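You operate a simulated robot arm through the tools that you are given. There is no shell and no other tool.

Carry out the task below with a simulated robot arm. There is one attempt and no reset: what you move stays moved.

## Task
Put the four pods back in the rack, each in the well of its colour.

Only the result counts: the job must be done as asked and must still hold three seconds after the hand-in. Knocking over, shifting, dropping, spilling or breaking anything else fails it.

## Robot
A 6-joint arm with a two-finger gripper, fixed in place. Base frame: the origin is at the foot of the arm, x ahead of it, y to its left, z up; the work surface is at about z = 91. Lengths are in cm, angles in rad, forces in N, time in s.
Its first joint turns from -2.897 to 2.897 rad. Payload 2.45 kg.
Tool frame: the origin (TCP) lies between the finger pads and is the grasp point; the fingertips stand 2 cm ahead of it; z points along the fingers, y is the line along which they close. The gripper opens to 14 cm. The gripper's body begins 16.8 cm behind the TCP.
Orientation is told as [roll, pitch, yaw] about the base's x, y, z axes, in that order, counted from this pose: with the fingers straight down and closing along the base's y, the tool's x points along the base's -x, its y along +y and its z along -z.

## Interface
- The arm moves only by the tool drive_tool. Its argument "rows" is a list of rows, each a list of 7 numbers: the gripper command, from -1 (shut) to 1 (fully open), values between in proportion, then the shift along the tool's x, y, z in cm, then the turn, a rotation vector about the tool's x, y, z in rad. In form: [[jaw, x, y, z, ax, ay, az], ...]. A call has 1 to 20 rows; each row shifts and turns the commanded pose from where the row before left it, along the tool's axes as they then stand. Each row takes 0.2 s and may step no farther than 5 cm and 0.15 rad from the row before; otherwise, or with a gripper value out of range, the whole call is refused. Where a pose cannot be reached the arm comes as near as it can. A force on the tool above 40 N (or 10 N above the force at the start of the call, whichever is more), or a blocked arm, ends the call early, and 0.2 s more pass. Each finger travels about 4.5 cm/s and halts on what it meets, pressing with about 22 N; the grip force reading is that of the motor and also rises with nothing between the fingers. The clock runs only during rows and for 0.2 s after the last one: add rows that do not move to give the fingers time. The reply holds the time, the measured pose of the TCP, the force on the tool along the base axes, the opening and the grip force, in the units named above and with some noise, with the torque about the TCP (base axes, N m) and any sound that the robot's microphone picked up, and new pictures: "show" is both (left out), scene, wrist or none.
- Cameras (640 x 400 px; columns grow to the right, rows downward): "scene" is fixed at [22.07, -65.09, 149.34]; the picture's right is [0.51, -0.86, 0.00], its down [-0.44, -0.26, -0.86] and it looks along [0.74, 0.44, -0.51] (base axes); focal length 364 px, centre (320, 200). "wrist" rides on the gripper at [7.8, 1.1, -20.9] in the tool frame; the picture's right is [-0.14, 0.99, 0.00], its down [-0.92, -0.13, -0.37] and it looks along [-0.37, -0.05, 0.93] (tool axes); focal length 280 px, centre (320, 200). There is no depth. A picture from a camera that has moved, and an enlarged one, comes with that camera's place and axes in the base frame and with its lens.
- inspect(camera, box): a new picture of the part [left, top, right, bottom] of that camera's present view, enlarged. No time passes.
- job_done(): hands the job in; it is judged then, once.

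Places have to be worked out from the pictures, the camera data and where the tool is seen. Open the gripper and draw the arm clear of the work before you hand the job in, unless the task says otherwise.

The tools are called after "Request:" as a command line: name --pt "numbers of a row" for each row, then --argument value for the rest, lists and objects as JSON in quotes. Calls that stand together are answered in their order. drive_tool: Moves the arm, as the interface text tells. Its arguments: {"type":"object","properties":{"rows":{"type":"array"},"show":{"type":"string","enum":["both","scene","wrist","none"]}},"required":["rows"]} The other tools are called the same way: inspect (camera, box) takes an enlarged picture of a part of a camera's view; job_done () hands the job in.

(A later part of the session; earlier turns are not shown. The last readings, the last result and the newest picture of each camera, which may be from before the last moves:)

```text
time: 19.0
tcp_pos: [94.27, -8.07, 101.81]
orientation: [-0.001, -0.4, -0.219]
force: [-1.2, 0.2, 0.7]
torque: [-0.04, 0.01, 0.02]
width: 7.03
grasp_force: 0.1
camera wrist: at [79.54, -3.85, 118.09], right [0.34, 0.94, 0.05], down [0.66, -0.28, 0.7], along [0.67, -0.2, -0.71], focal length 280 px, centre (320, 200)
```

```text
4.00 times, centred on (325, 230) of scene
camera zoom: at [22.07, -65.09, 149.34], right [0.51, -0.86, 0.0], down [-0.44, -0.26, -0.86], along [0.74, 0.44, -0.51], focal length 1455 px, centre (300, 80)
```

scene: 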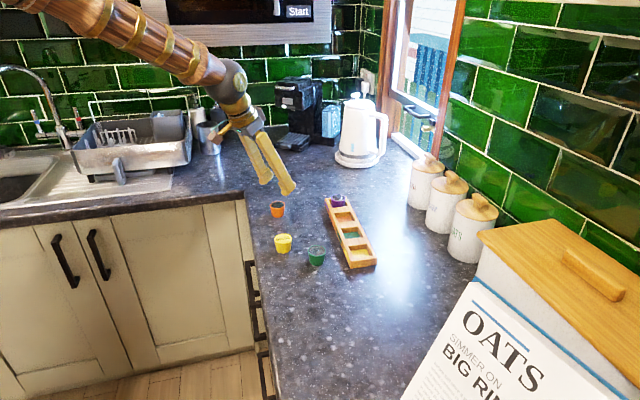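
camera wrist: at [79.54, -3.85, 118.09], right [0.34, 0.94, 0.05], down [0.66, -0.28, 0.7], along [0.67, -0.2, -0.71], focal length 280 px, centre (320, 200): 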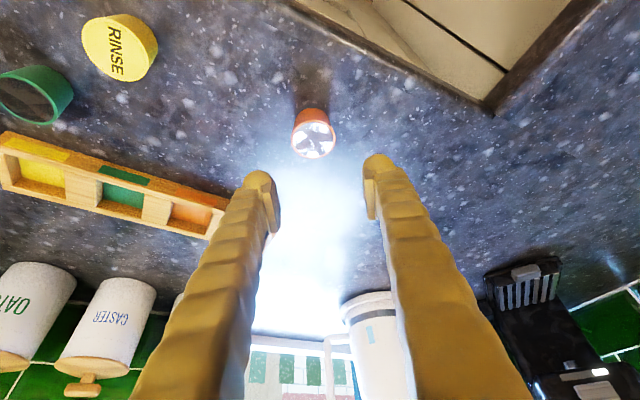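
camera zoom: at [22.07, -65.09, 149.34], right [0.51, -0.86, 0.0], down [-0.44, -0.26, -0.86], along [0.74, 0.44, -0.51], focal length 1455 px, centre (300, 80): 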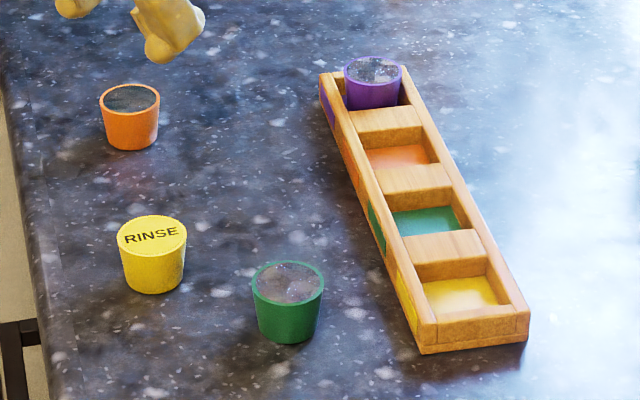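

Purple is seated, and the orange pod's axis measures (94.0,-8.35). I'll lower around it to TCP z≈94.6 and close.

Request:
drive_tool --pt "0 0.725 -0.085 1.648 0 0 0" --pt "0 0.725 -0.085 1.648 0 0 0" --pt "0 0.725 -0.085 1.648 0 0 0" --pt "0 0.725 -0.085 1.648 0 0 0" --pt "0 0 0 0 0 0 0" --pt "0 0 0 0 0 0 0"

Request:
inspect --camera "wrist" --box '[240, 120, 400, 240]'

```text
time: 20.4
tcp_pos: [94.05, -8.58, 94.62]
orientation: [-0.002, -0.398, -0.219]
force: [-0.7, 0.4, -0.6]
torque: [0.0, 0.01, 0.02]
width: 6.99
grasp_force: 0.1
camera wrist: at [79.31, -4.26, 110.87], right [0.34, 0.94, 0.05], down [0.66, -0.28, 0.7], along [0.67, -0.2, -0.71], focal length 280 px, centre (320, 200)
```

scene: 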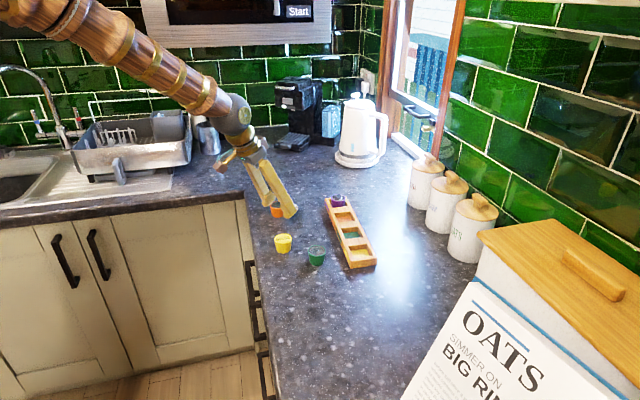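
wrist: 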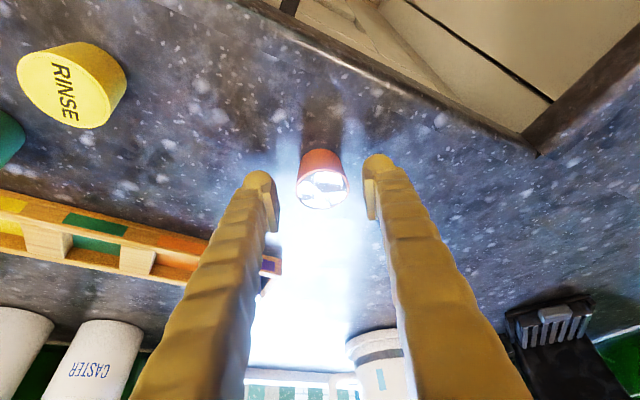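

```text
3.33 times, centred on (320, 180) of wrist
camera zoom: at [79.31, -4.26, 110.87], right [0.34, 0.94, 0.05], down [0.66, -0.28, 0.7], along [0.67, -0.2, -0.71], focal length 935 px, centre (320, 267)
```

zoom: 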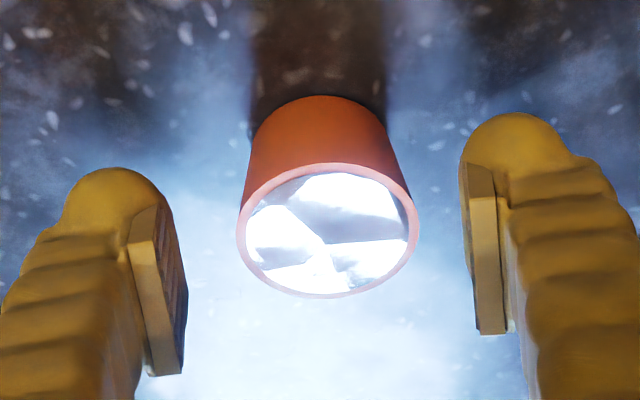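

The rim sits at the same height as in the purple grasp, but the pod is about 0.2 cm toward +y. I'll correct that and close.

Request:
drive_tool --pt "0 0 0.22 0 0 0 0" --pt "0 0 0 0 0 0 0" --pt "-1 0 0 0 0 0 0" --pt "-1 0 0 0 0 0 0" --pt "-1 0 0 0 0 0 0" --pt "-1 0 0 0 0 0 0" --pt "-1 0 0 0 0 0 0" --show "wrist"

Request:
inspect --camera "wrist" --box '[240, 120, 400, 240]'

```text
time: 22.0
tcp_pos: [93.84, -8.36, 94.64]
orientation: [0.002, -0.401, -0.22]
force: [0.3, 0.1, 0.4]
torque: [0.0, 0.02, -0.01]
width: 3.98
grasp_force: 21.9
camera wrist: at [79.3, -4.03, 110.89], right [0.34, 0.94, 0.05], down [0.66, -0.28, 0.7], along [0.67, -0.2, -0.71], focal length 280 px, centre (320, 200)
```

wrist: 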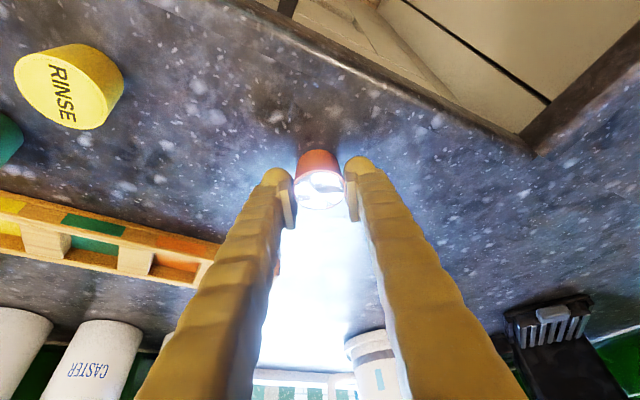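

```text
3.33 times, centred on (320, 180) of wrist
camera zoom: at [79.3, -4.03, 110.89], right [0.34, 0.94, 0.05], down [0.66, -0.28, 0.7], along [0.67, -0.2, -0.71], focal length 935 px, centre (320, 267)
```

zoom: 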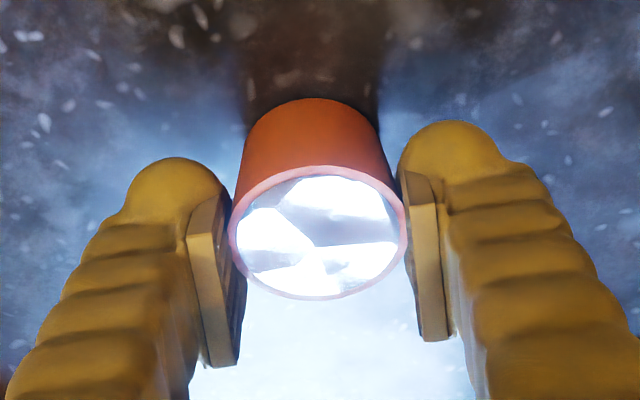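

Orange is gripped the same way as purple. I'll lift 6 cm and carry it over to the orange well at about (99.6,-27.5).

Request:
drive_tool --pt "-1 -0.195 0 -0.461 0 0 0" --pt "-1 -0.389 0 -0.921 0 0 0" --pt "-1 -0.389 0 -0.921 0 0 0" --pt "-1 -0.389 0 -0.921 0 0 0" --pt "-1 -0.389 0 -0.921 0 0 0" --pt "-1 -0.389 0 -0.921 0 0 0" --pt "-1 -0.195 0 -0.461 0 0 0" --pt "-1 -0.722 -1.394 0.306 0 0 0" --pt "-1 -1.445 -2.789 0.611 0 0 0" --pt "-1 -1.625 -3.137 0.688 0 0 0" --pt "-1 -1.625 -3.137 0.688 0 0 0" --pt "-1 -1.625 -3.137 0.688 0 0 0" --pt "-1 -1.264 -2.44 0.535 0 0 0" --pt "-1 -0.722 -1.394 0.306 0 0 0" --pt "-1 0 0 0 0 0 0" --pt "-1 0 0 0 0 0 0"

Request:
inspect --camera "wrist" --box '[240, 100, 400, 220]'

Request:
inspect --camera "scene" --box '[305, 165, 385, 225]'

```text
time: 25.4
tcp_pos: [99.94, -27.6, 100.59]
orientation: [-0.001, -0.399, -0.22]
force: [0.7, -0.3, -0.3]
torque: [-0.01, 0.0, -0.01]
width: 3.95
grasp_force: 21.9
camera wrist: at [85.22, -23.26, 116.84], right [0.34, 0.94, 0.05], down [0.66, -0.28, 0.7], along [0.67, -0.2, -0.71], focal length 280 px, centre (320, 200)
```

scene: 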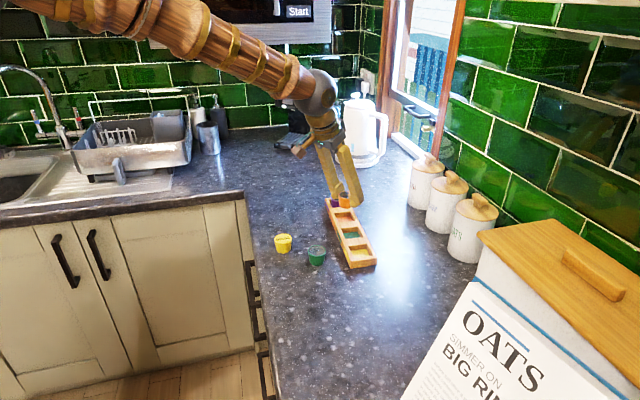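
wrist: 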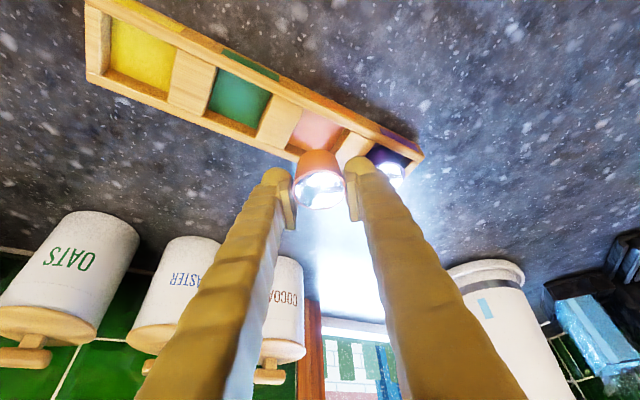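

```text
3.33 times, centred on (320, 160) of wrist
camera zoom: at [85.22, -23.26, 116.84], right [0.34, 0.94, 0.05], down [0.66, -0.28, 0.7], along [0.67, -0.2, -0.71], focal length 935 px, centre (320, 333)
```

zoom: 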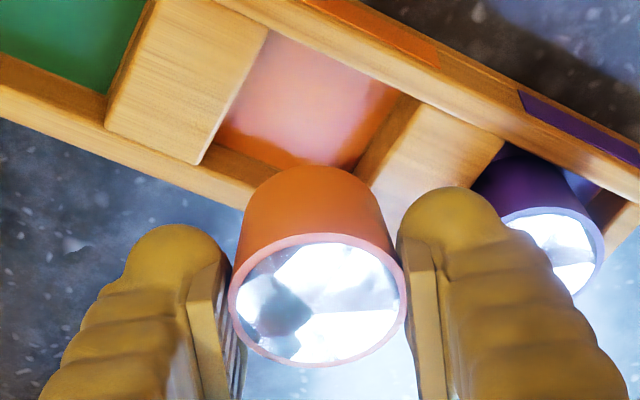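

```text
6.67 times, centred on (345, 195) of scene
camera zoom: at [22.07, -65.09, 149.34], right [0.51, -0.86, 0.0], down [-0.44, -0.26, -0.86], along [0.74, 0.44, -0.51], focal length 2424 px, centre (153, 233)
```

zoom: 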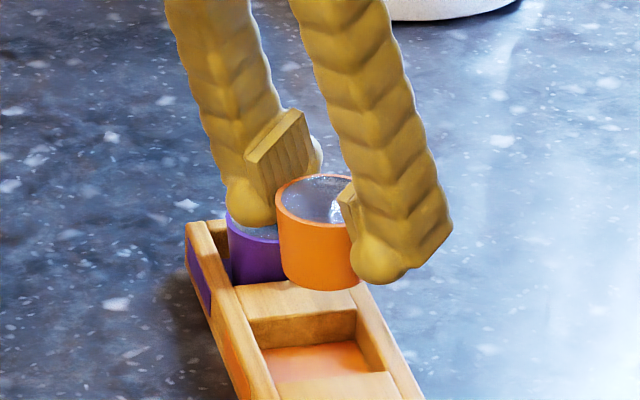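

The orange well re-measures at (99.6,-27.6), and the held pod is about 0.25 cm outward of it. I'll correct that while lowering to just above the rack.

Request:
drive_tool --pt "-1 0.3775 -0.0135 0.736 0 0 0" --pt "-1 0.3775 -0.0135 0.736 0 0 0" --pt "-1 0.3775 -0.0135 0.736 0 0 0" --pt "-1 0.3775 -0.0135 0.736 0 0 0" --pt "-1 0 0 0 0 0 0"

Request:
inspect --camera "wrist" --box '[240, 100, 400, 220]'

Request:
inspect --camera "scene" --box '[305, 170, 385, 230]'

```text
time: 26.6
tcp_pos: [99.65, -27.58, 97.41]
orientation: [0.0, -0.4, -0.219]
force: [0.8, 0.7, 0.6]
torque: [0.01, 0.01, -0.01]
width: 3.95
grasp_force: 22.2
camera wrist: at [84.87, -23.23, 113.6], right [0.34, 0.94, 0.05], down [0.66, -0.28, 0.7], along [0.67, -0.2, -0.71], focal length 280 px, centre (320, 200)
```

scene: 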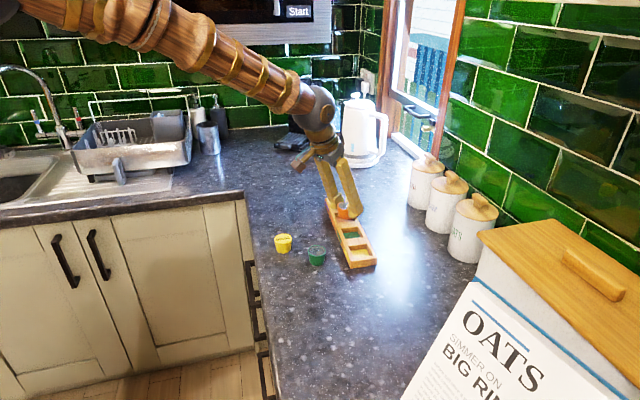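
wrist: 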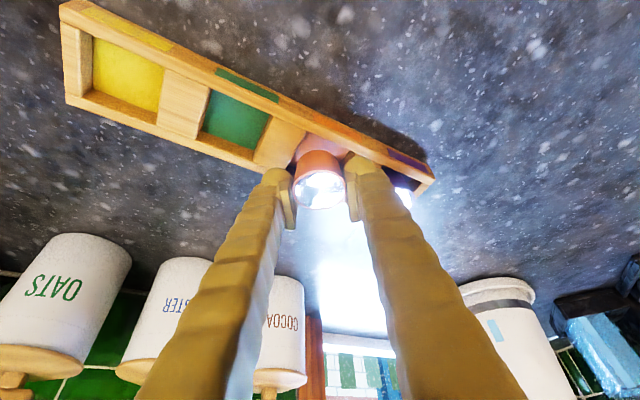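

```text
3.33 times, centred on (320, 160) of wrist
camera zoom: at [84.87, -23.23, 113.6], right [0.34, 0.94, 0.05], down [0.66, -0.28, 0.7], along [0.67, -0.2, -0.71], focal length 935 px, centre (320, 333)
```

zoom: 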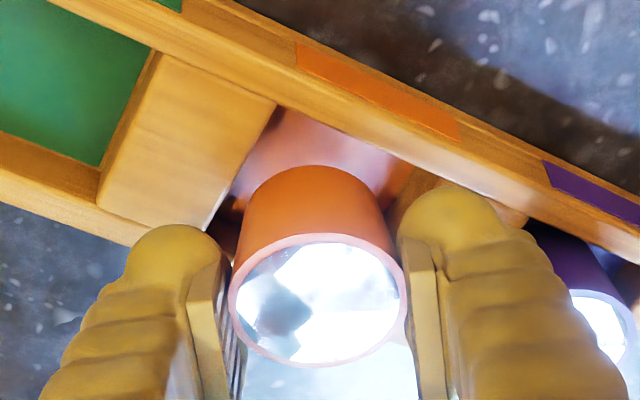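

```text
6.67 times, centred on (345, 200) of scene
camera zoom: at [22.07, -65.09, 149.34], right [0.51, -0.86, 0.0], down [-0.44, -0.26, -0.86], along [0.74, 0.44, -0.51], focal length 2424 px, centre (153, 200)
```

zoom: 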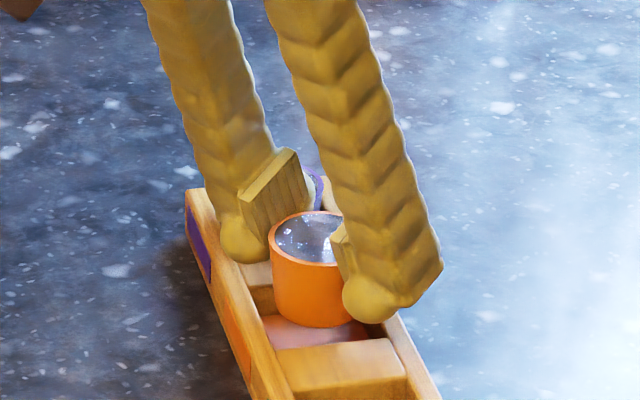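

Alignment matches the purple placement. I'll lower 1.5 cm to just above fingertip contact and open to about 5.5 cm to release.

Request:
drive_tool --pt "-1 0.146 0 0.345 0 0 0" --pt "-1 0.146 0 0.345 0 0 0" --pt "-1 0.146 0 0.345 0 0 0" --pt "-1 0.146 0 0.345 0 0 0" --pt "-1 0 0 0 0 0 0"

Request:
inspect --camera "wrist" --box '[240, 100, 400, 220]'

Request:
inspect --camera "scene" --box '[305, 170, 385, 230]'

```text
time: 27.8
tcp_pos: [99.5, -27.58, 95.84]
orientation: [0.0, -0.401, -0.219]
force: [0.6, -0.7, -0.4]
torque: [-0.01, 0.04, 0.0]
width: 3.97
grasp_force: 21.6
camera wrist: at [84.88, -23.21, 112.1], right [0.34, 0.94, 0.05], down [0.66, -0.28, 0.7], along [0.67, -0.2, -0.71], focal length 280 px, centre (320, 200)
```

scene: 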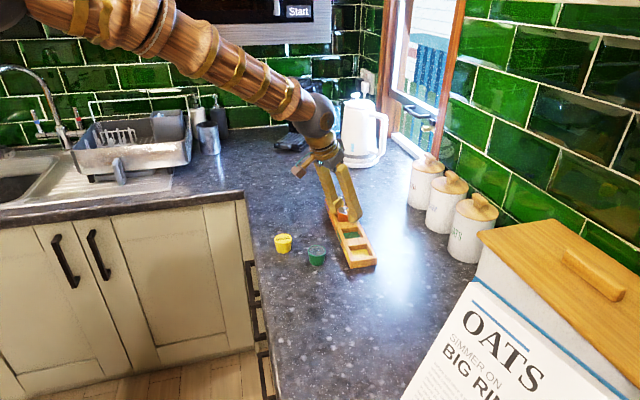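
wrist: 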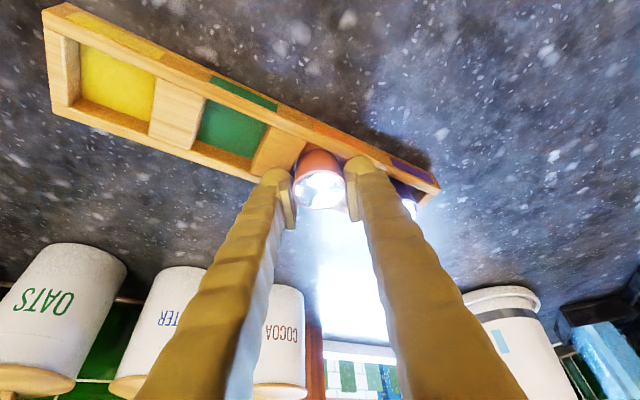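

```text
3.33 times, centred on (320, 160) of wrist
camera zoom: at [84.88, -23.21, 112.1], right [0.34, 0.94, 0.05], down [0.66, -0.28, 0.7], along [0.67, -0.2, -0.71], focal length 935 px, centre (320, 333)
```

zoom: 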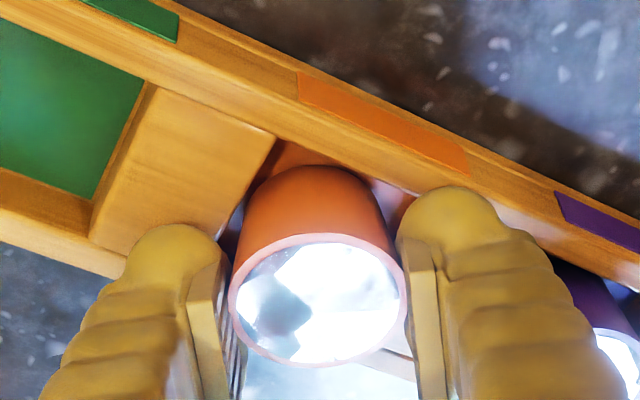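

```text
6.67 times, centred on (345, 200) of scene
camera zoom: at [22.07, -65.09, 149.34], right [0.51, -0.86, 0.0], down [-0.44, -0.26, -0.86], along [0.74, 0.44, -0.51], focal length 2424 px, centre (153, 200)
```

zoom: 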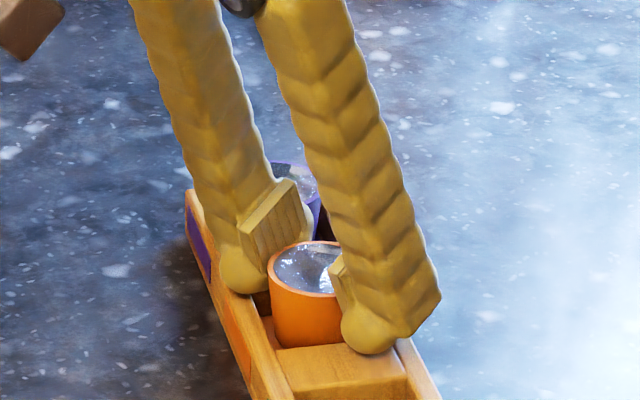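

The orange pod's lower part is inside its well and the forces are quiet. I'll release with a small opening, pause, and rise straight up.

Request:
drive_tool --pt "-0.23 0 0 0 0 0 0" --pt "-0.23 0 0 0 0 0 0" --pt "-0.23 0 0 0 0 0 0" --pt "-0.23 0 0 0 0 0 0" --pt "-0.23 -0.195 0 -0.461 0 0 0" --pt "-0.23 -0.389 0 -0.921 0 0 0" --pt "-0.23 -0.779 0 -1.842 0 0 0" --pt "-0.23 -0.974 0 -2.303 0 0 0" --pt "-0.23 0 0 0 0 0 0"

Request:
inspect --camera "scene" --box '[255, 180, 395, 280]'

Request:
inspect --camera "wrist" --box '[200, 60, 440, 210]'

```text
time: 29.8
tcp_pos: [99.4, -27.38, 101.95]
orientation: [-0.001, -0.399, -0.219]
force: [-0.1, -0.3, 0.1]
torque: [-0.02, 0.02, -0.01]
width: 5.38
grasp_force: 0.1
camera wrist: at [84.73, -23.14, 118.01], right [0.34, 0.94, 0.05], down [0.66, -0.28, 0.7], along [0.67, -0.2, -0.71], focal length 280 px, centre (320, 200)
```

scene: 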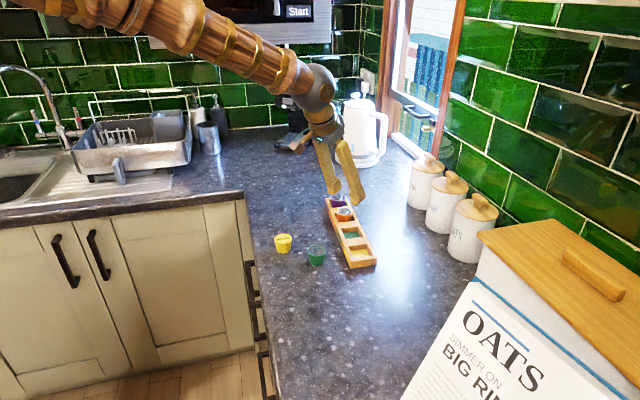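
wrist: 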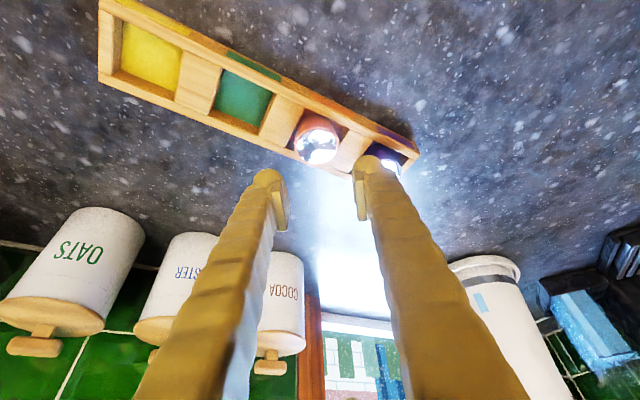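

```text
4.00 times, centred on (325, 230) of scene
camera zoom: at [22.07, -65.09, 149.34], right [0.51, -0.86, 0.0], down [-0.44, -0.26, -0.86], along [0.74, 0.44, -0.51], focal length 1455 px, centre (300, 80)
```

zoom: 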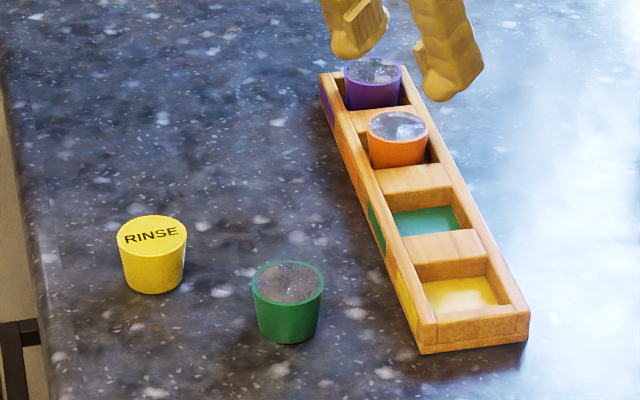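

```text
2.67 times, centred on (320, 135) of wrist
camera zoom: at [84.73, -23.14, 118.01], right [0.34, 0.94, 0.05], down [0.66, -0.28, 0.7], along [0.67, -0.2, -0.71], focal length 748 px, centre (320, 373)
```

zoom: 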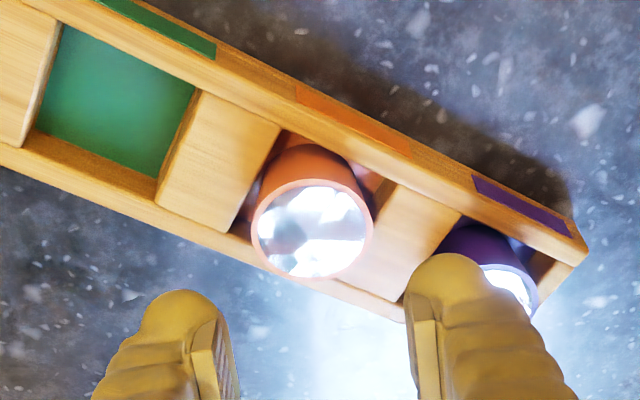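

Orange is seated. The green well measures (93.8,-32.6). Next I'll hover over the green pod near (81.7,-29.2).

Request:
drive_tool --pt "-0.23 3.136 -1.106 -1.238 0 0 0" --pt "0 3.136 -1.106 -1.238 0 0 0" --pt "0 3.136 -1.106 -1.238 0 0 0" --pt "0 3.136 -1.106 -1.238 0 0 0" --pt "0 3.136 -1.106 -1.238 0 0 0" --pt "0 0 0 0 0 0 0" --pt "0 0 0 0 0 0 0"

Request:
inspect --camera "wrist" --box '[240, 80, 400, 200]'

```text
time: 31.4
tcp_pos: [81.87, -29.2, 101.52]
orientation: [0.0, -0.399, -0.22]
force: [0.6, 0.2, -0.2]
torque: [-0.03, 0.05, 0.02]
width: 7.02
grasp_force: 0.1
camera wrist: at [67.18, -24.86, 117.7], right [0.34, 0.94, 0.05], down [0.66, -0.28, 0.7], along [0.67, -0.2, -0.71], focal length 280 px, centre (320, 200)
```

scene: 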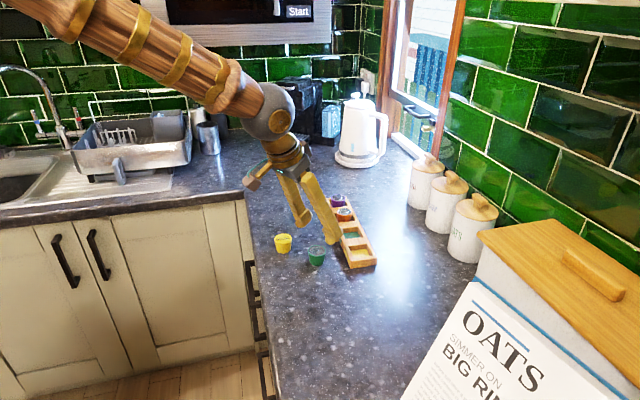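
wrist: 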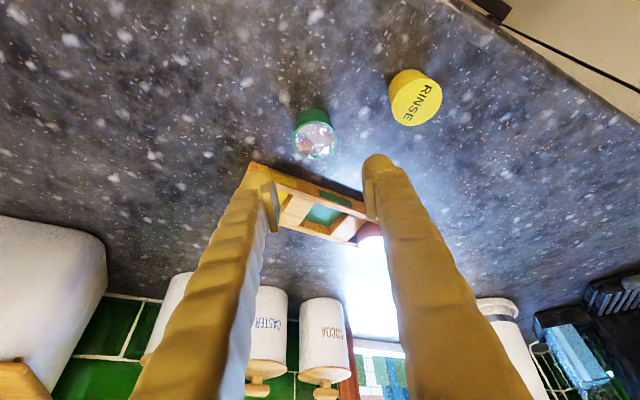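

```text
3.33 times, centred on (320, 140) of wrist
camera zoom: at [67.18, -24.86, 117.7], right [0.34, 0.94, 0.05], down [0.66, -0.28, 0.7], along [0.67, -0.2, -0.71], focal length 935 px, centre (320, 400)
```

zoom: 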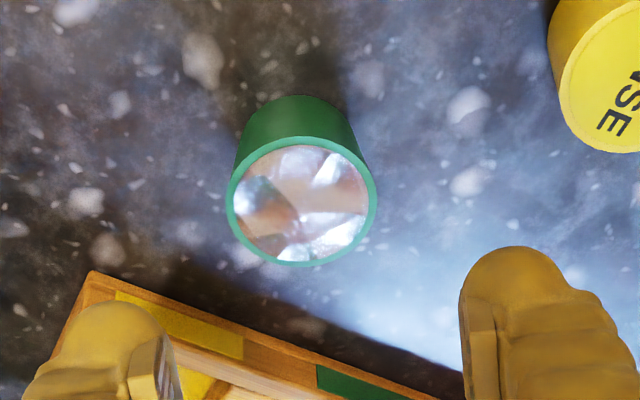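

The green pod's axis is at (81.6,-29.2), and both fingers have clearance from the rack and the yellow pod. I'll lower with the fingers at 6.3 cm and check.

Request:
drive_tool --pt "-0.1 0.713 -0.015 1.571 0 0 0" --pt "-0.1 0.713 -0.015 1.571 0 0 0" --pt "-0.1 0.713 -0.015 1.571 0 0 0" --pt "-0.1 0.713 -0.015 1.571 0 0 0" --pt "-0.1 0 0 0 0 0 0" --pt "-0.1 0 0 0 0 0 0"

Request:
inspect --camera "wrist" --box '[240, 120, 400, 240]'

```text
time: 32.8
tcp_pos: [81.63, -29.17, 94.51]
orientation: [-0.002, -0.399, -0.22]
force: [0.9, -0.1, -0.2]
torque: [0.03, -0.01, -0.05]
width: 6.32
grasp_force: 0.0
camera wrist: at [66.94, -24.85, 110.72], right [0.34, 0.94, 0.05], down [0.66, -0.28, 0.7], along [0.67, -0.2, -0.71], focal length 280 px, centre (320, 200)
```

scene: 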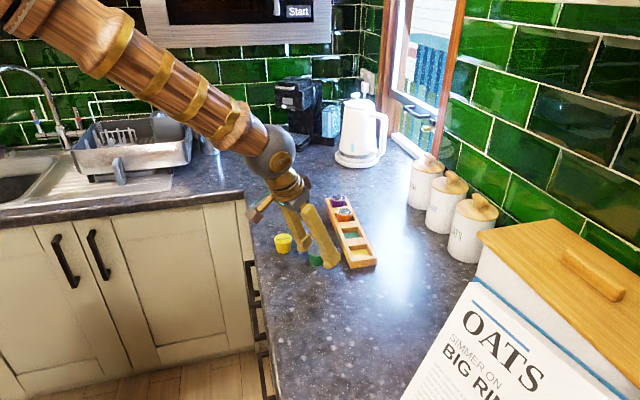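
wrist: 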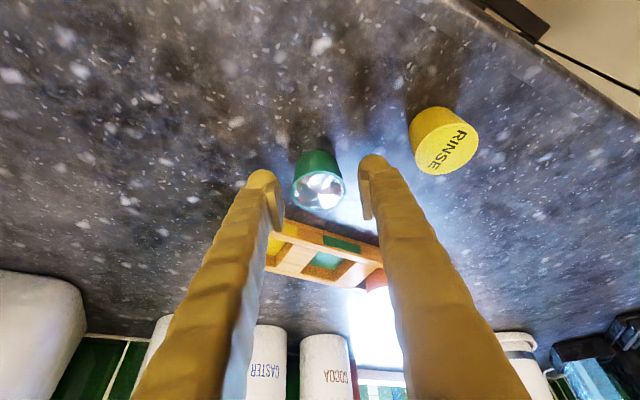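

```text
3.33 times, centred on (320, 180) of wrist
camera zoom: at [66.94, -24.85, 110.72], right [0.34, 0.94, 0.05], down [0.66, -0.28, 0.7], along [0.67, -0.2, -0.71], focal length 935 px, centre (320, 267)
```

zoom: 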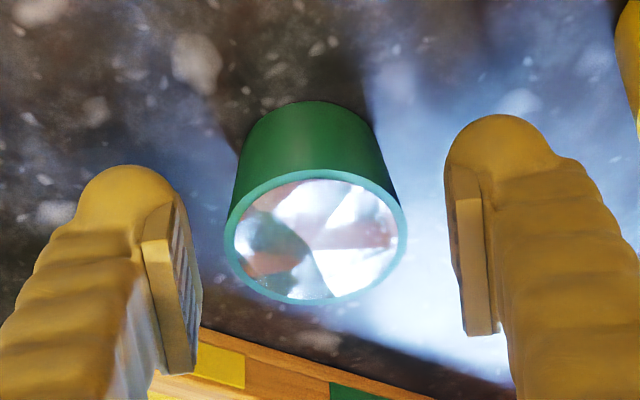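

The green pod is centred between the pads. Closing now.

Request:
drive_tool --pt "-1 0 0 0 0 0 0" --pt "-1 0 0 0 0 0 0" --pt "-1 0 0 0 0 0 0" --pt "-1 0 0 0 0 0 0" --pt "-1 0 0 0 0 0 0" --show "none"

```text
time: 34.0
tcp_pos: [81.66, -29.17, 94.65]
orientation: [0.0, -0.4, -0.219]
force: [-0.6, -0.2, 0.9]
torque: [0.01, -0.03, 0.02]
width: 3.98
grasp_force: 22.1
```

Green is gripped at width 3.98. I'll lift 6 cm and carry it above the green well at (93.8,-32.6).

Request:
drive_tool --pt "-1 -0.195 0 -0.461 0 0 0" --pt "-1 -0.389 0 -0.921 0 0 0" --pt "-1 -0.389 0 -0.921 0 0 0" --pt "-1 -0.389 0 -0.921 0 0 0" --pt "-1 -0.389 0 -0.921 0 0 0" --pt "-1 -0.389 0 -0.921 0 0 0" --pt "-1 -0.195 0 -0.461 0 0 0" --pt "-1 -1.156 -0.073 0.489 0 0 0" --pt "-1 -2.312 -0.146 0.978 0 0 0" --pt "-1 -2.312 -0.146 0.978 0 0 0" --pt "-1 -2.312 -0.146 0.978 0 0 0" --pt "-1 -2.312 -0.146 0.978 0 0 0" --pt "-1 -1.156 -0.073 0.489 0 0 0" --pt "-1 0 0 0 0 0 0" --pt "-1 0 0 0 0 0 0"

Request:
inspect --camera "wrist" --box '[240, 100, 400, 220]'

Request:
inspect --camera "scene" --box '[305, 180, 385, 240]'

```text
time: 37.2
tcp_pos: [93.76, -32.71, 100.46]
orientation: [-0.001, -0.4, -0.219]
force: [0.0, 0.4, -0.5]
torque: [0.04, 0.01, 0.0]
width: 3.96
grasp_force: 22.0
camera wrist: at [79.13, -28.38, 116.66], right [0.34, 0.94, 0.05], down [0.66, -0.28, 0.7], along [0.67, -0.2, -0.71], focal length 280 px, centre (320, 200)
```

scene: 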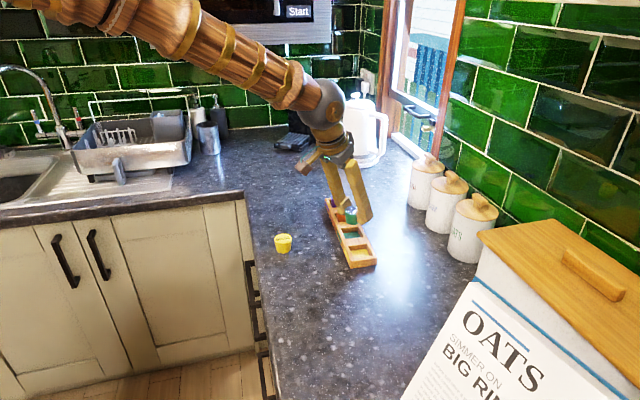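
wrist: 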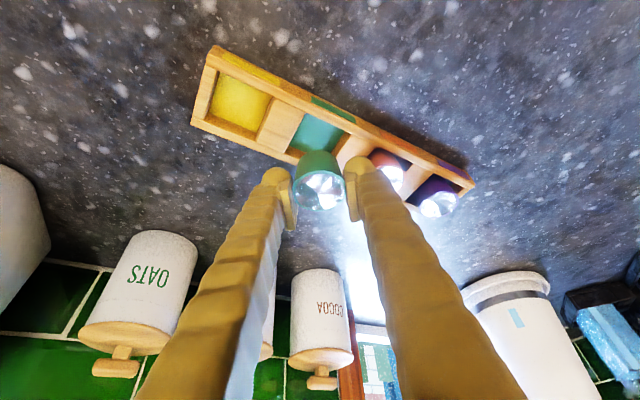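

```text
3.33 times, centred on (320, 160) of wrist
camera zoom: at [79.13, -28.38, 116.66], right [0.34, 0.94, 0.05], down [0.66, -0.28, 0.7], along [0.67, -0.2, -0.71], focal length 935 px, centre (320, 333)
```

zoom: 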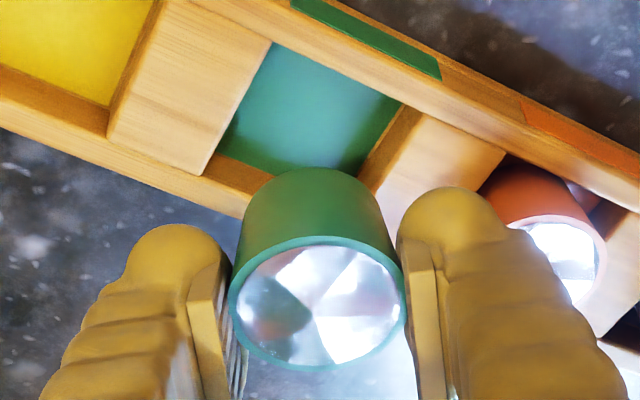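

```text
6.67 times, centred on (345, 210) of scene
camera zoom: at [22.07, -65.09, 149.34], right [0.51, -0.86, 0.0], down [-0.44, -0.26, -0.86], along [0.74, 0.44, -0.51], focal length 2424 px, centre (153, 133)
```

zoom: 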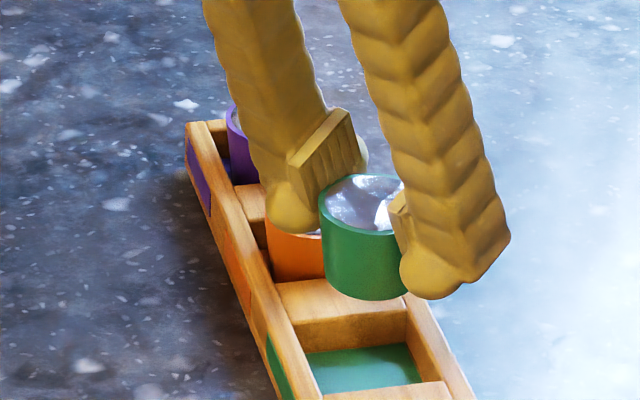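

The green pod is right over its well (both measure about (93.87,-32.8)). I'll lower 3.25 cm and check.

Request:
drive_tool --pt "-1 0.316 0 0.748 0 0 0" --pt "-1 0.316 0 0.748 0 0 0" --pt "-1 0.316 0 0.748 0 0 0" --pt "-1 0.316 0 0.748 0 0 0" --pt "-1 0 0 0 0 0 0"

Request:
inspect --camera "wrist" --box '[240, 100, 400, 220]'

Request:
inspect --camera "scene" --box '[305, 180, 385, 240]'

```text
time: 38.4
tcp_pos: [93.8, -32.83, 97.15]
orientation: [0.0, -0.4, -0.222]
force: [-0.5, -0.4, -0.4]
torque: [-0.01, -0.02, -0.02]
width: 3.95
grasp_force: 22.0
camera wrist: at [79.06, -28.45, 113.44], right [0.34, 0.94, 0.05], down [0.66, -0.28, 0.7], along [0.67, -0.2, -0.71], focal length 280 px, centre (320, 200)
```

scene: 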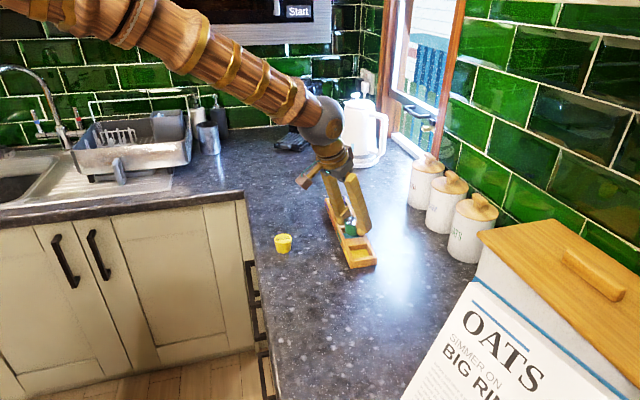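
wrist: 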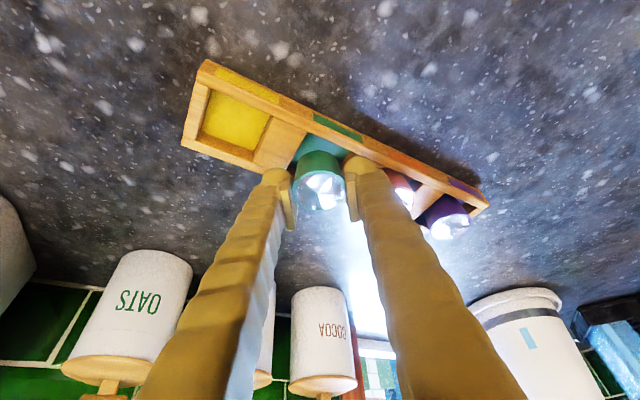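

```text
3.33 times, centred on (320, 160) of wrist
camera zoom: at [79.06, -28.45, 113.44], right [0.34, 0.94, 0.05], down [0.66, -0.28, 0.7], along [0.67, -0.2, -0.71], focal length 935 px, centre (320, 333)
```

zoom: 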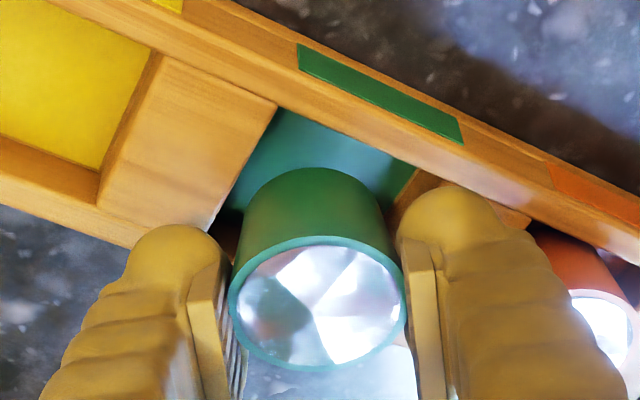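

```text
6.67 times, centred on (345, 210) of scene
camera zoom: at [22.07, -65.09, 149.34], right [0.51, -0.86, 0.0], down [-0.44, -0.26, -0.86], along [0.74, 0.44, -0.51], focal length 2424 px, centre (153, 133)
```

zoom: 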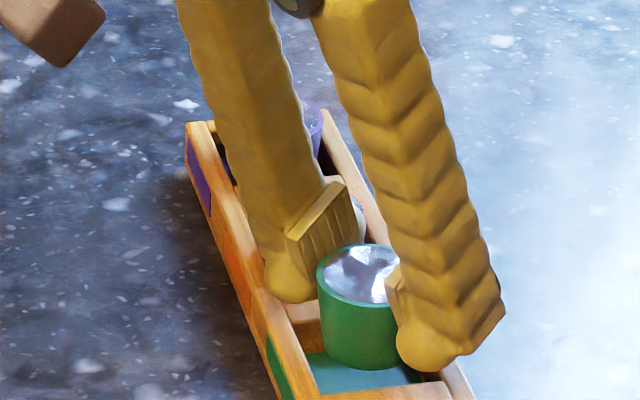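

The view matches the orange placement. I'll lower 1.45 cm, check the force, then release.

Request:
drive_tool --pt "-1 0.141 0 0.334 0 0 0" --pt "-1 0.141 0 0.334 0 0 0" --pt "-1 0.141 0 0.334 0 0 0" --pt "-1 0.141 0 0.334 0 0 0" --pt "-1 0 0 0 0 0 0"

Request:
inspect --camera "scene" --box '[305, 180, 385, 240]'

Request:
inspect --camera "wrist" --box '[240, 100, 400, 220]'

```text
time: 39.6
tcp_pos: [93.85, -32.64, 95.88]
orientation: [0.0, -0.399, -0.22]
force: [0.3, -0.2, 0.1]
torque: [0.02, 0.01, 0.01]
width: 3.93
grasp_force: 22.1
camera wrist: at [79.08, -28.37, 112.08], right [0.34, 0.94, 0.05], down [0.66, -0.28, 0.7], along [0.67, -0.2, -0.71], focal length 280 px, centre (320, 200)
```

scene: 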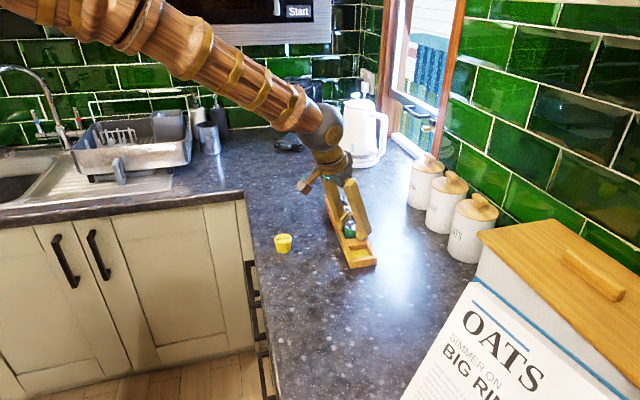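
wrist: 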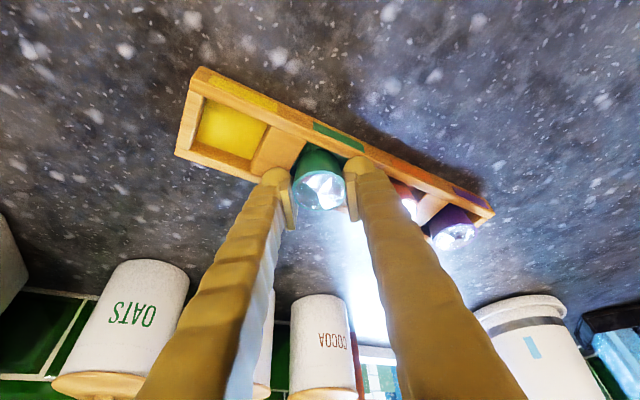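

```text
6.67 times, centred on (345, 210) of scene
camera zoom: at [22.07, -65.09, 149.34], right [0.51, -0.86, 0.0], down [-0.44, -0.26, -0.86], along [0.74, 0.44, -0.51], focal length 2424 px, centre (153, 133)
```

zoom: 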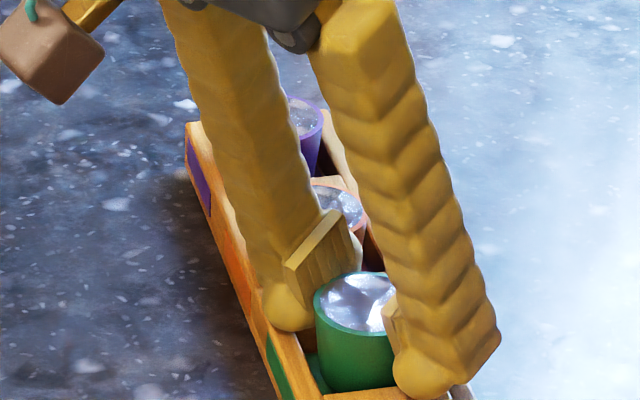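

```text
3.33 times, centred on (320, 160) of wrist
camera zoom: at [79.08, -28.37, 112.08], right [0.34, 0.94, 0.05], down [0.66, -0.28, 0.7], along [0.67, -0.2, -0.71], focal length 935 px, centre (320, 333)
```

zoom: 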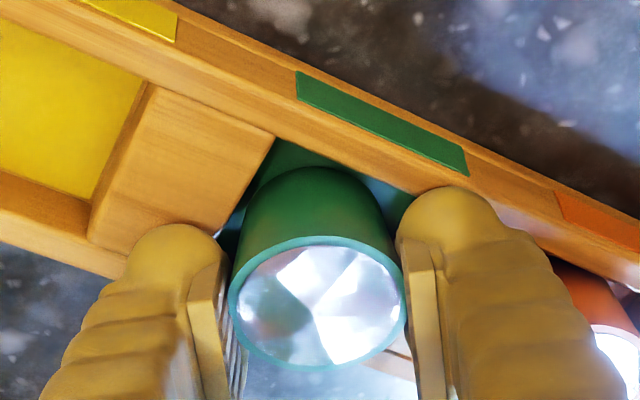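

The green pod is inside its well with quiet forces. I'll release it and rise straight up.

Request:
drive_tool --pt "-0.23 0 0 0 0 0 0" --pt "-0.23 0 0 0 0 0 0" --pt "-0.23 0 0 0 0 0 0" --pt "-0.23 0 0 0 0 0 0" --pt "-0.23 -0.195 0 -0.461 0 0 0" --pt "-0.23 -0.389 0 -0.921 0 0 0" --pt "-0.23 -0.779 0 -1.842 0 0 0" --pt "-0.23 -0.974 0 -2.303 0 0 0" --pt "-0.23 0 0 0 0 0 0"

Request:
inspect --camera "scene" --box '[255, 180, 395, 280]'

Request:
inspect --camera "wrist" --box '[170, 40, 410, 210]'

```text
time: 41.6
tcp_pos: [93.83, -32.72, 101.87]
orientation: [-0.001, -0.4, -0.217]
force: [-0.5, -0.2, -0.4]
torque: [0.02, 0.01, 0.0]
width: 5.39
grasp_force: 0.1
camera wrist: at [79.14, -28.39, 118.19], right [0.34, 0.94, 0.05], down [0.66, -0.28, 0.7], along [0.67, -0.2, -0.71], focal length 280 px, centre (320, 200)
```

scene: 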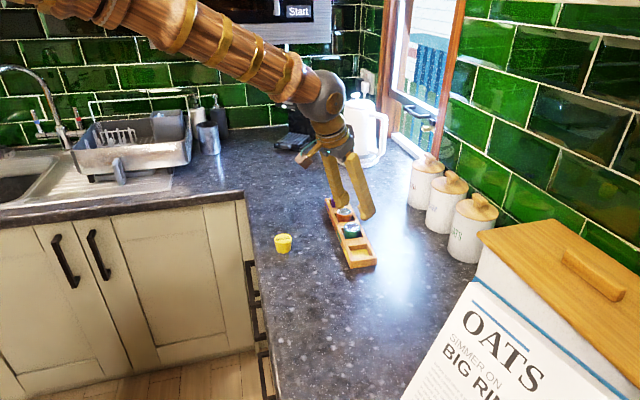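
wrist: 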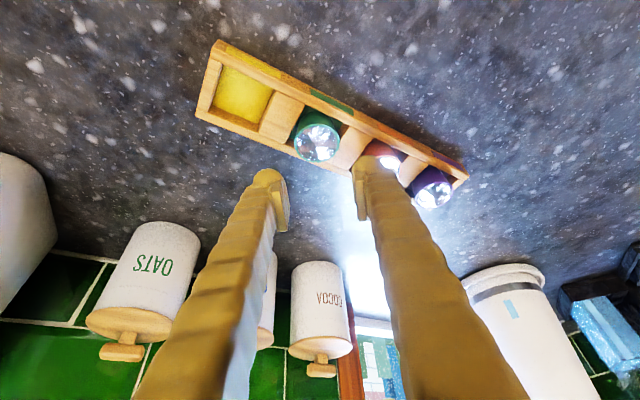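

```text
4.00 times, centred on (325, 230) of scene
camera zoom: at [22.07, -65.09, 149.34], right [0.51, -0.86, 0.0], down [-0.44, -0.26, -0.86], along [0.74, 0.44, -0.51], focal length 1455 px, centre (300, 80)
```

zoom: 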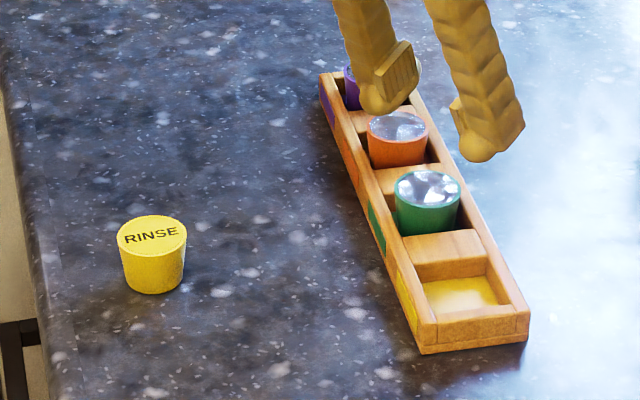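

```text
2.35 times, centred on (290, 125) of wrist
camera zoom: at [79.14, -28.39, 118.19], right [0.34, 0.94, 0.05], down [0.66, -0.28, 0.7], along [0.67, -0.2, -0.71], focal length 660 px, centre (391, 376)
```

zoom: 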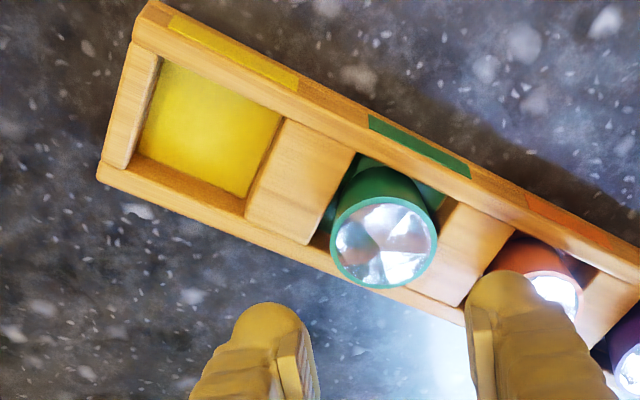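

Three pods are seated. The yellow well measures (87.95,-37.8). Next I'll hover over the yellow pod near (81.4,-19.3).

Request:
drive_tool --pt "-0.23 2.738 2.106 -1.158 0 0 0" --pt "0 2.738 2.106 -1.158 0 0 0" --pt "0 2.738 2.106 -1.158 0 0 0" --pt "0 2.738 2.106 -1.158 0 0 0" --pt "0 2.738 2.106 -1.158 0 0 0" --pt "0 0 0 0 0 0 0" --pt "0 0 0 0 0 0 0"

Request:
inspect --camera "wrist" --box '[240, 80, 400, 200]'

Request:
inspect --camera "scene" --box '[255, 210, 335, 270]'

```text
time: 43.2
tcp_pos: [81.7, -19.07, 101.84]
orientation: [0.0, -0.401, -0.221]
force: [-0.3, 1.1, 0.2]
torque: [-0.02, 0.01, -0.02]
width: 6.99
grasp_force: 0.1
camera wrist: at [67.0, -14.9, 118.12], right [0.34, 0.94, 0.05], down [0.66, -0.28, 0.7], along [0.67, -0.2, -0.71], focal length 280 px, centre (320, 200)
```

scene: 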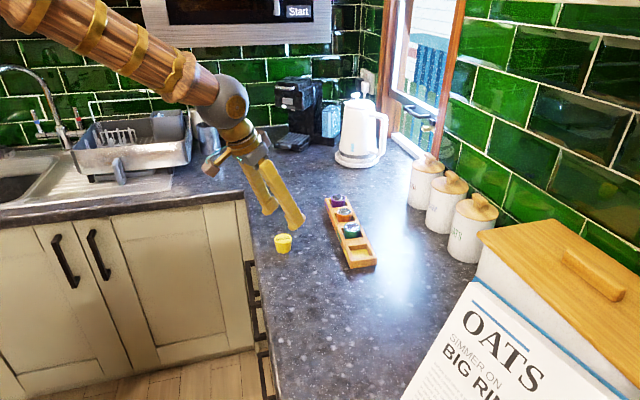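
wrist: 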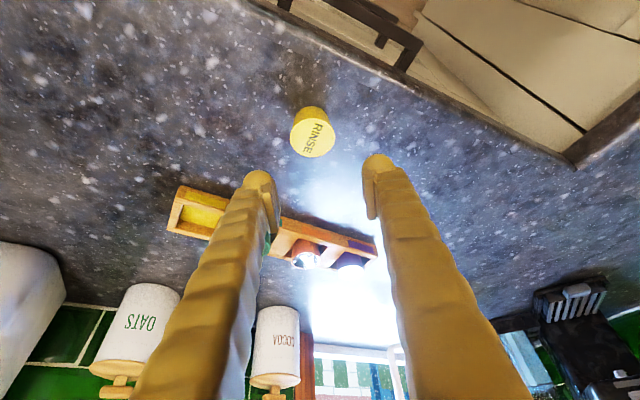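

```text
3.33 times, centred on (320, 140) of wrist
camera zoom: at [67.0, -14.9, 118.12], right [0.34, 0.94, 0.05], down [0.66, -0.28, 0.7], along [0.67, -0.2, -0.71], focal length 935 px, centre (320, 400)
```

zoom: 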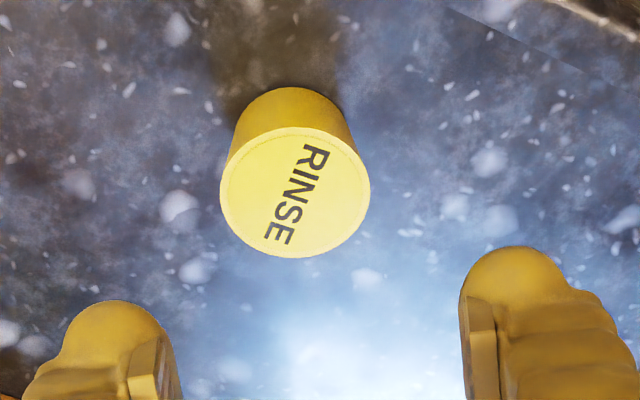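

```text
6.67 times, centred on (295, 240) of scene
camera zoom: at [22.07, -65.09, 149.34], right [0.51, -0.86, 0.0], down [-0.44, -0.26, -0.86], along [0.74, 0.44, -0.51], focal length 2424 px, centre (487, -67)
```

zoom: 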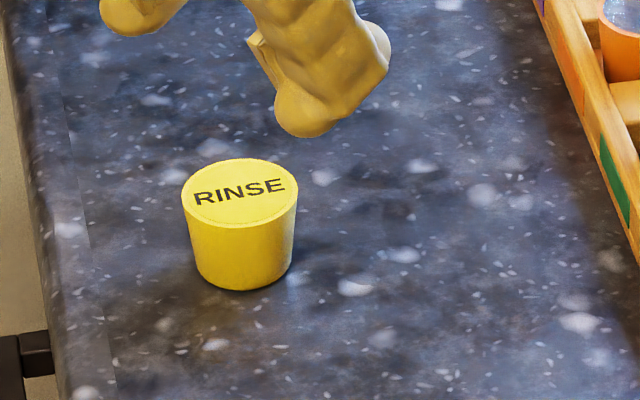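

The yellow pod's axis is at (81.3,-19.4). I'll lower around it as before and check.

Request:
drive_tool --pt "0 0.75 -0.1025 1.637 0 0 0" --pt "0 0.75 -0.1025 1.637 0 0 0" --pt "0 0.75 -0.1025 1.637 0 0 0" --pt "0 0.75 -0.1025 1.637 0 0 0" --pt "0 0 0 0 0 0 0" --pt "0 0 0 0 0 0 0" --show "wrist"

Request:
inspect --camera "wrist" --box '[240, 120, 400, 240]'

```text
time: 44.6
tcp_pos: [81.26, -19.55, 94.71]
orientation: [-0.001, -0.401, -0.216]
force: [-0.9, 0.4, -0.5]
torque: [0.0, -0.03, 0.0]
width: 6.97
grasp_force: 0.0
camera wrist: at [66.54, -15.27, 110.87], right [0.34, 0.94, 0.05], down [0.66, -0.28, 0.7], along [0.67, -0.2, -0.71], focal length 280 px, centre (320, 200)
```

wrist: 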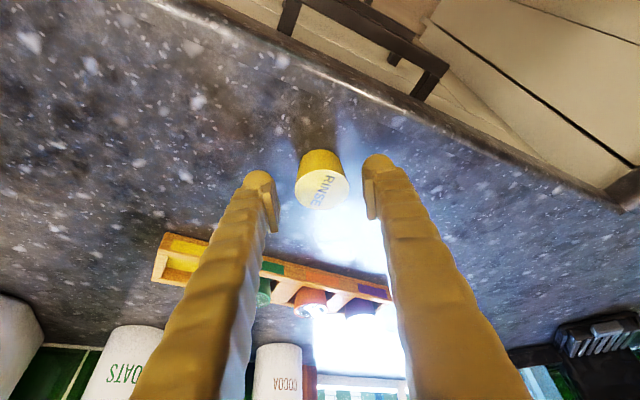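

```text
3.33 times, centred on (320, 180) of wrist
camera zoom: at [66.54, -15.27, 110.87], right [0.34, 0.94, 0.05], down [0.66, -0.28, 0.7], along [0.67, -0.2, -0.71], focal length 935 px, centre (320, 267)
```

zoom: 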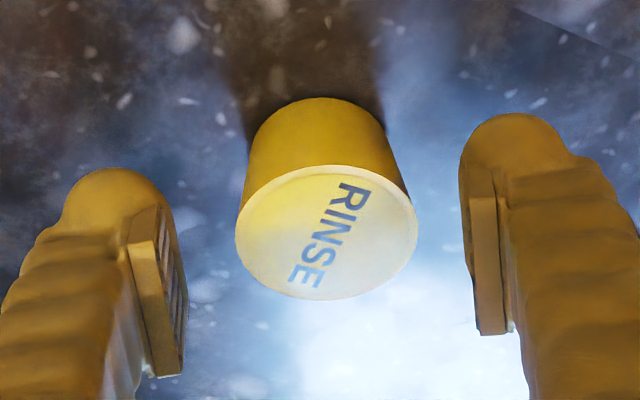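

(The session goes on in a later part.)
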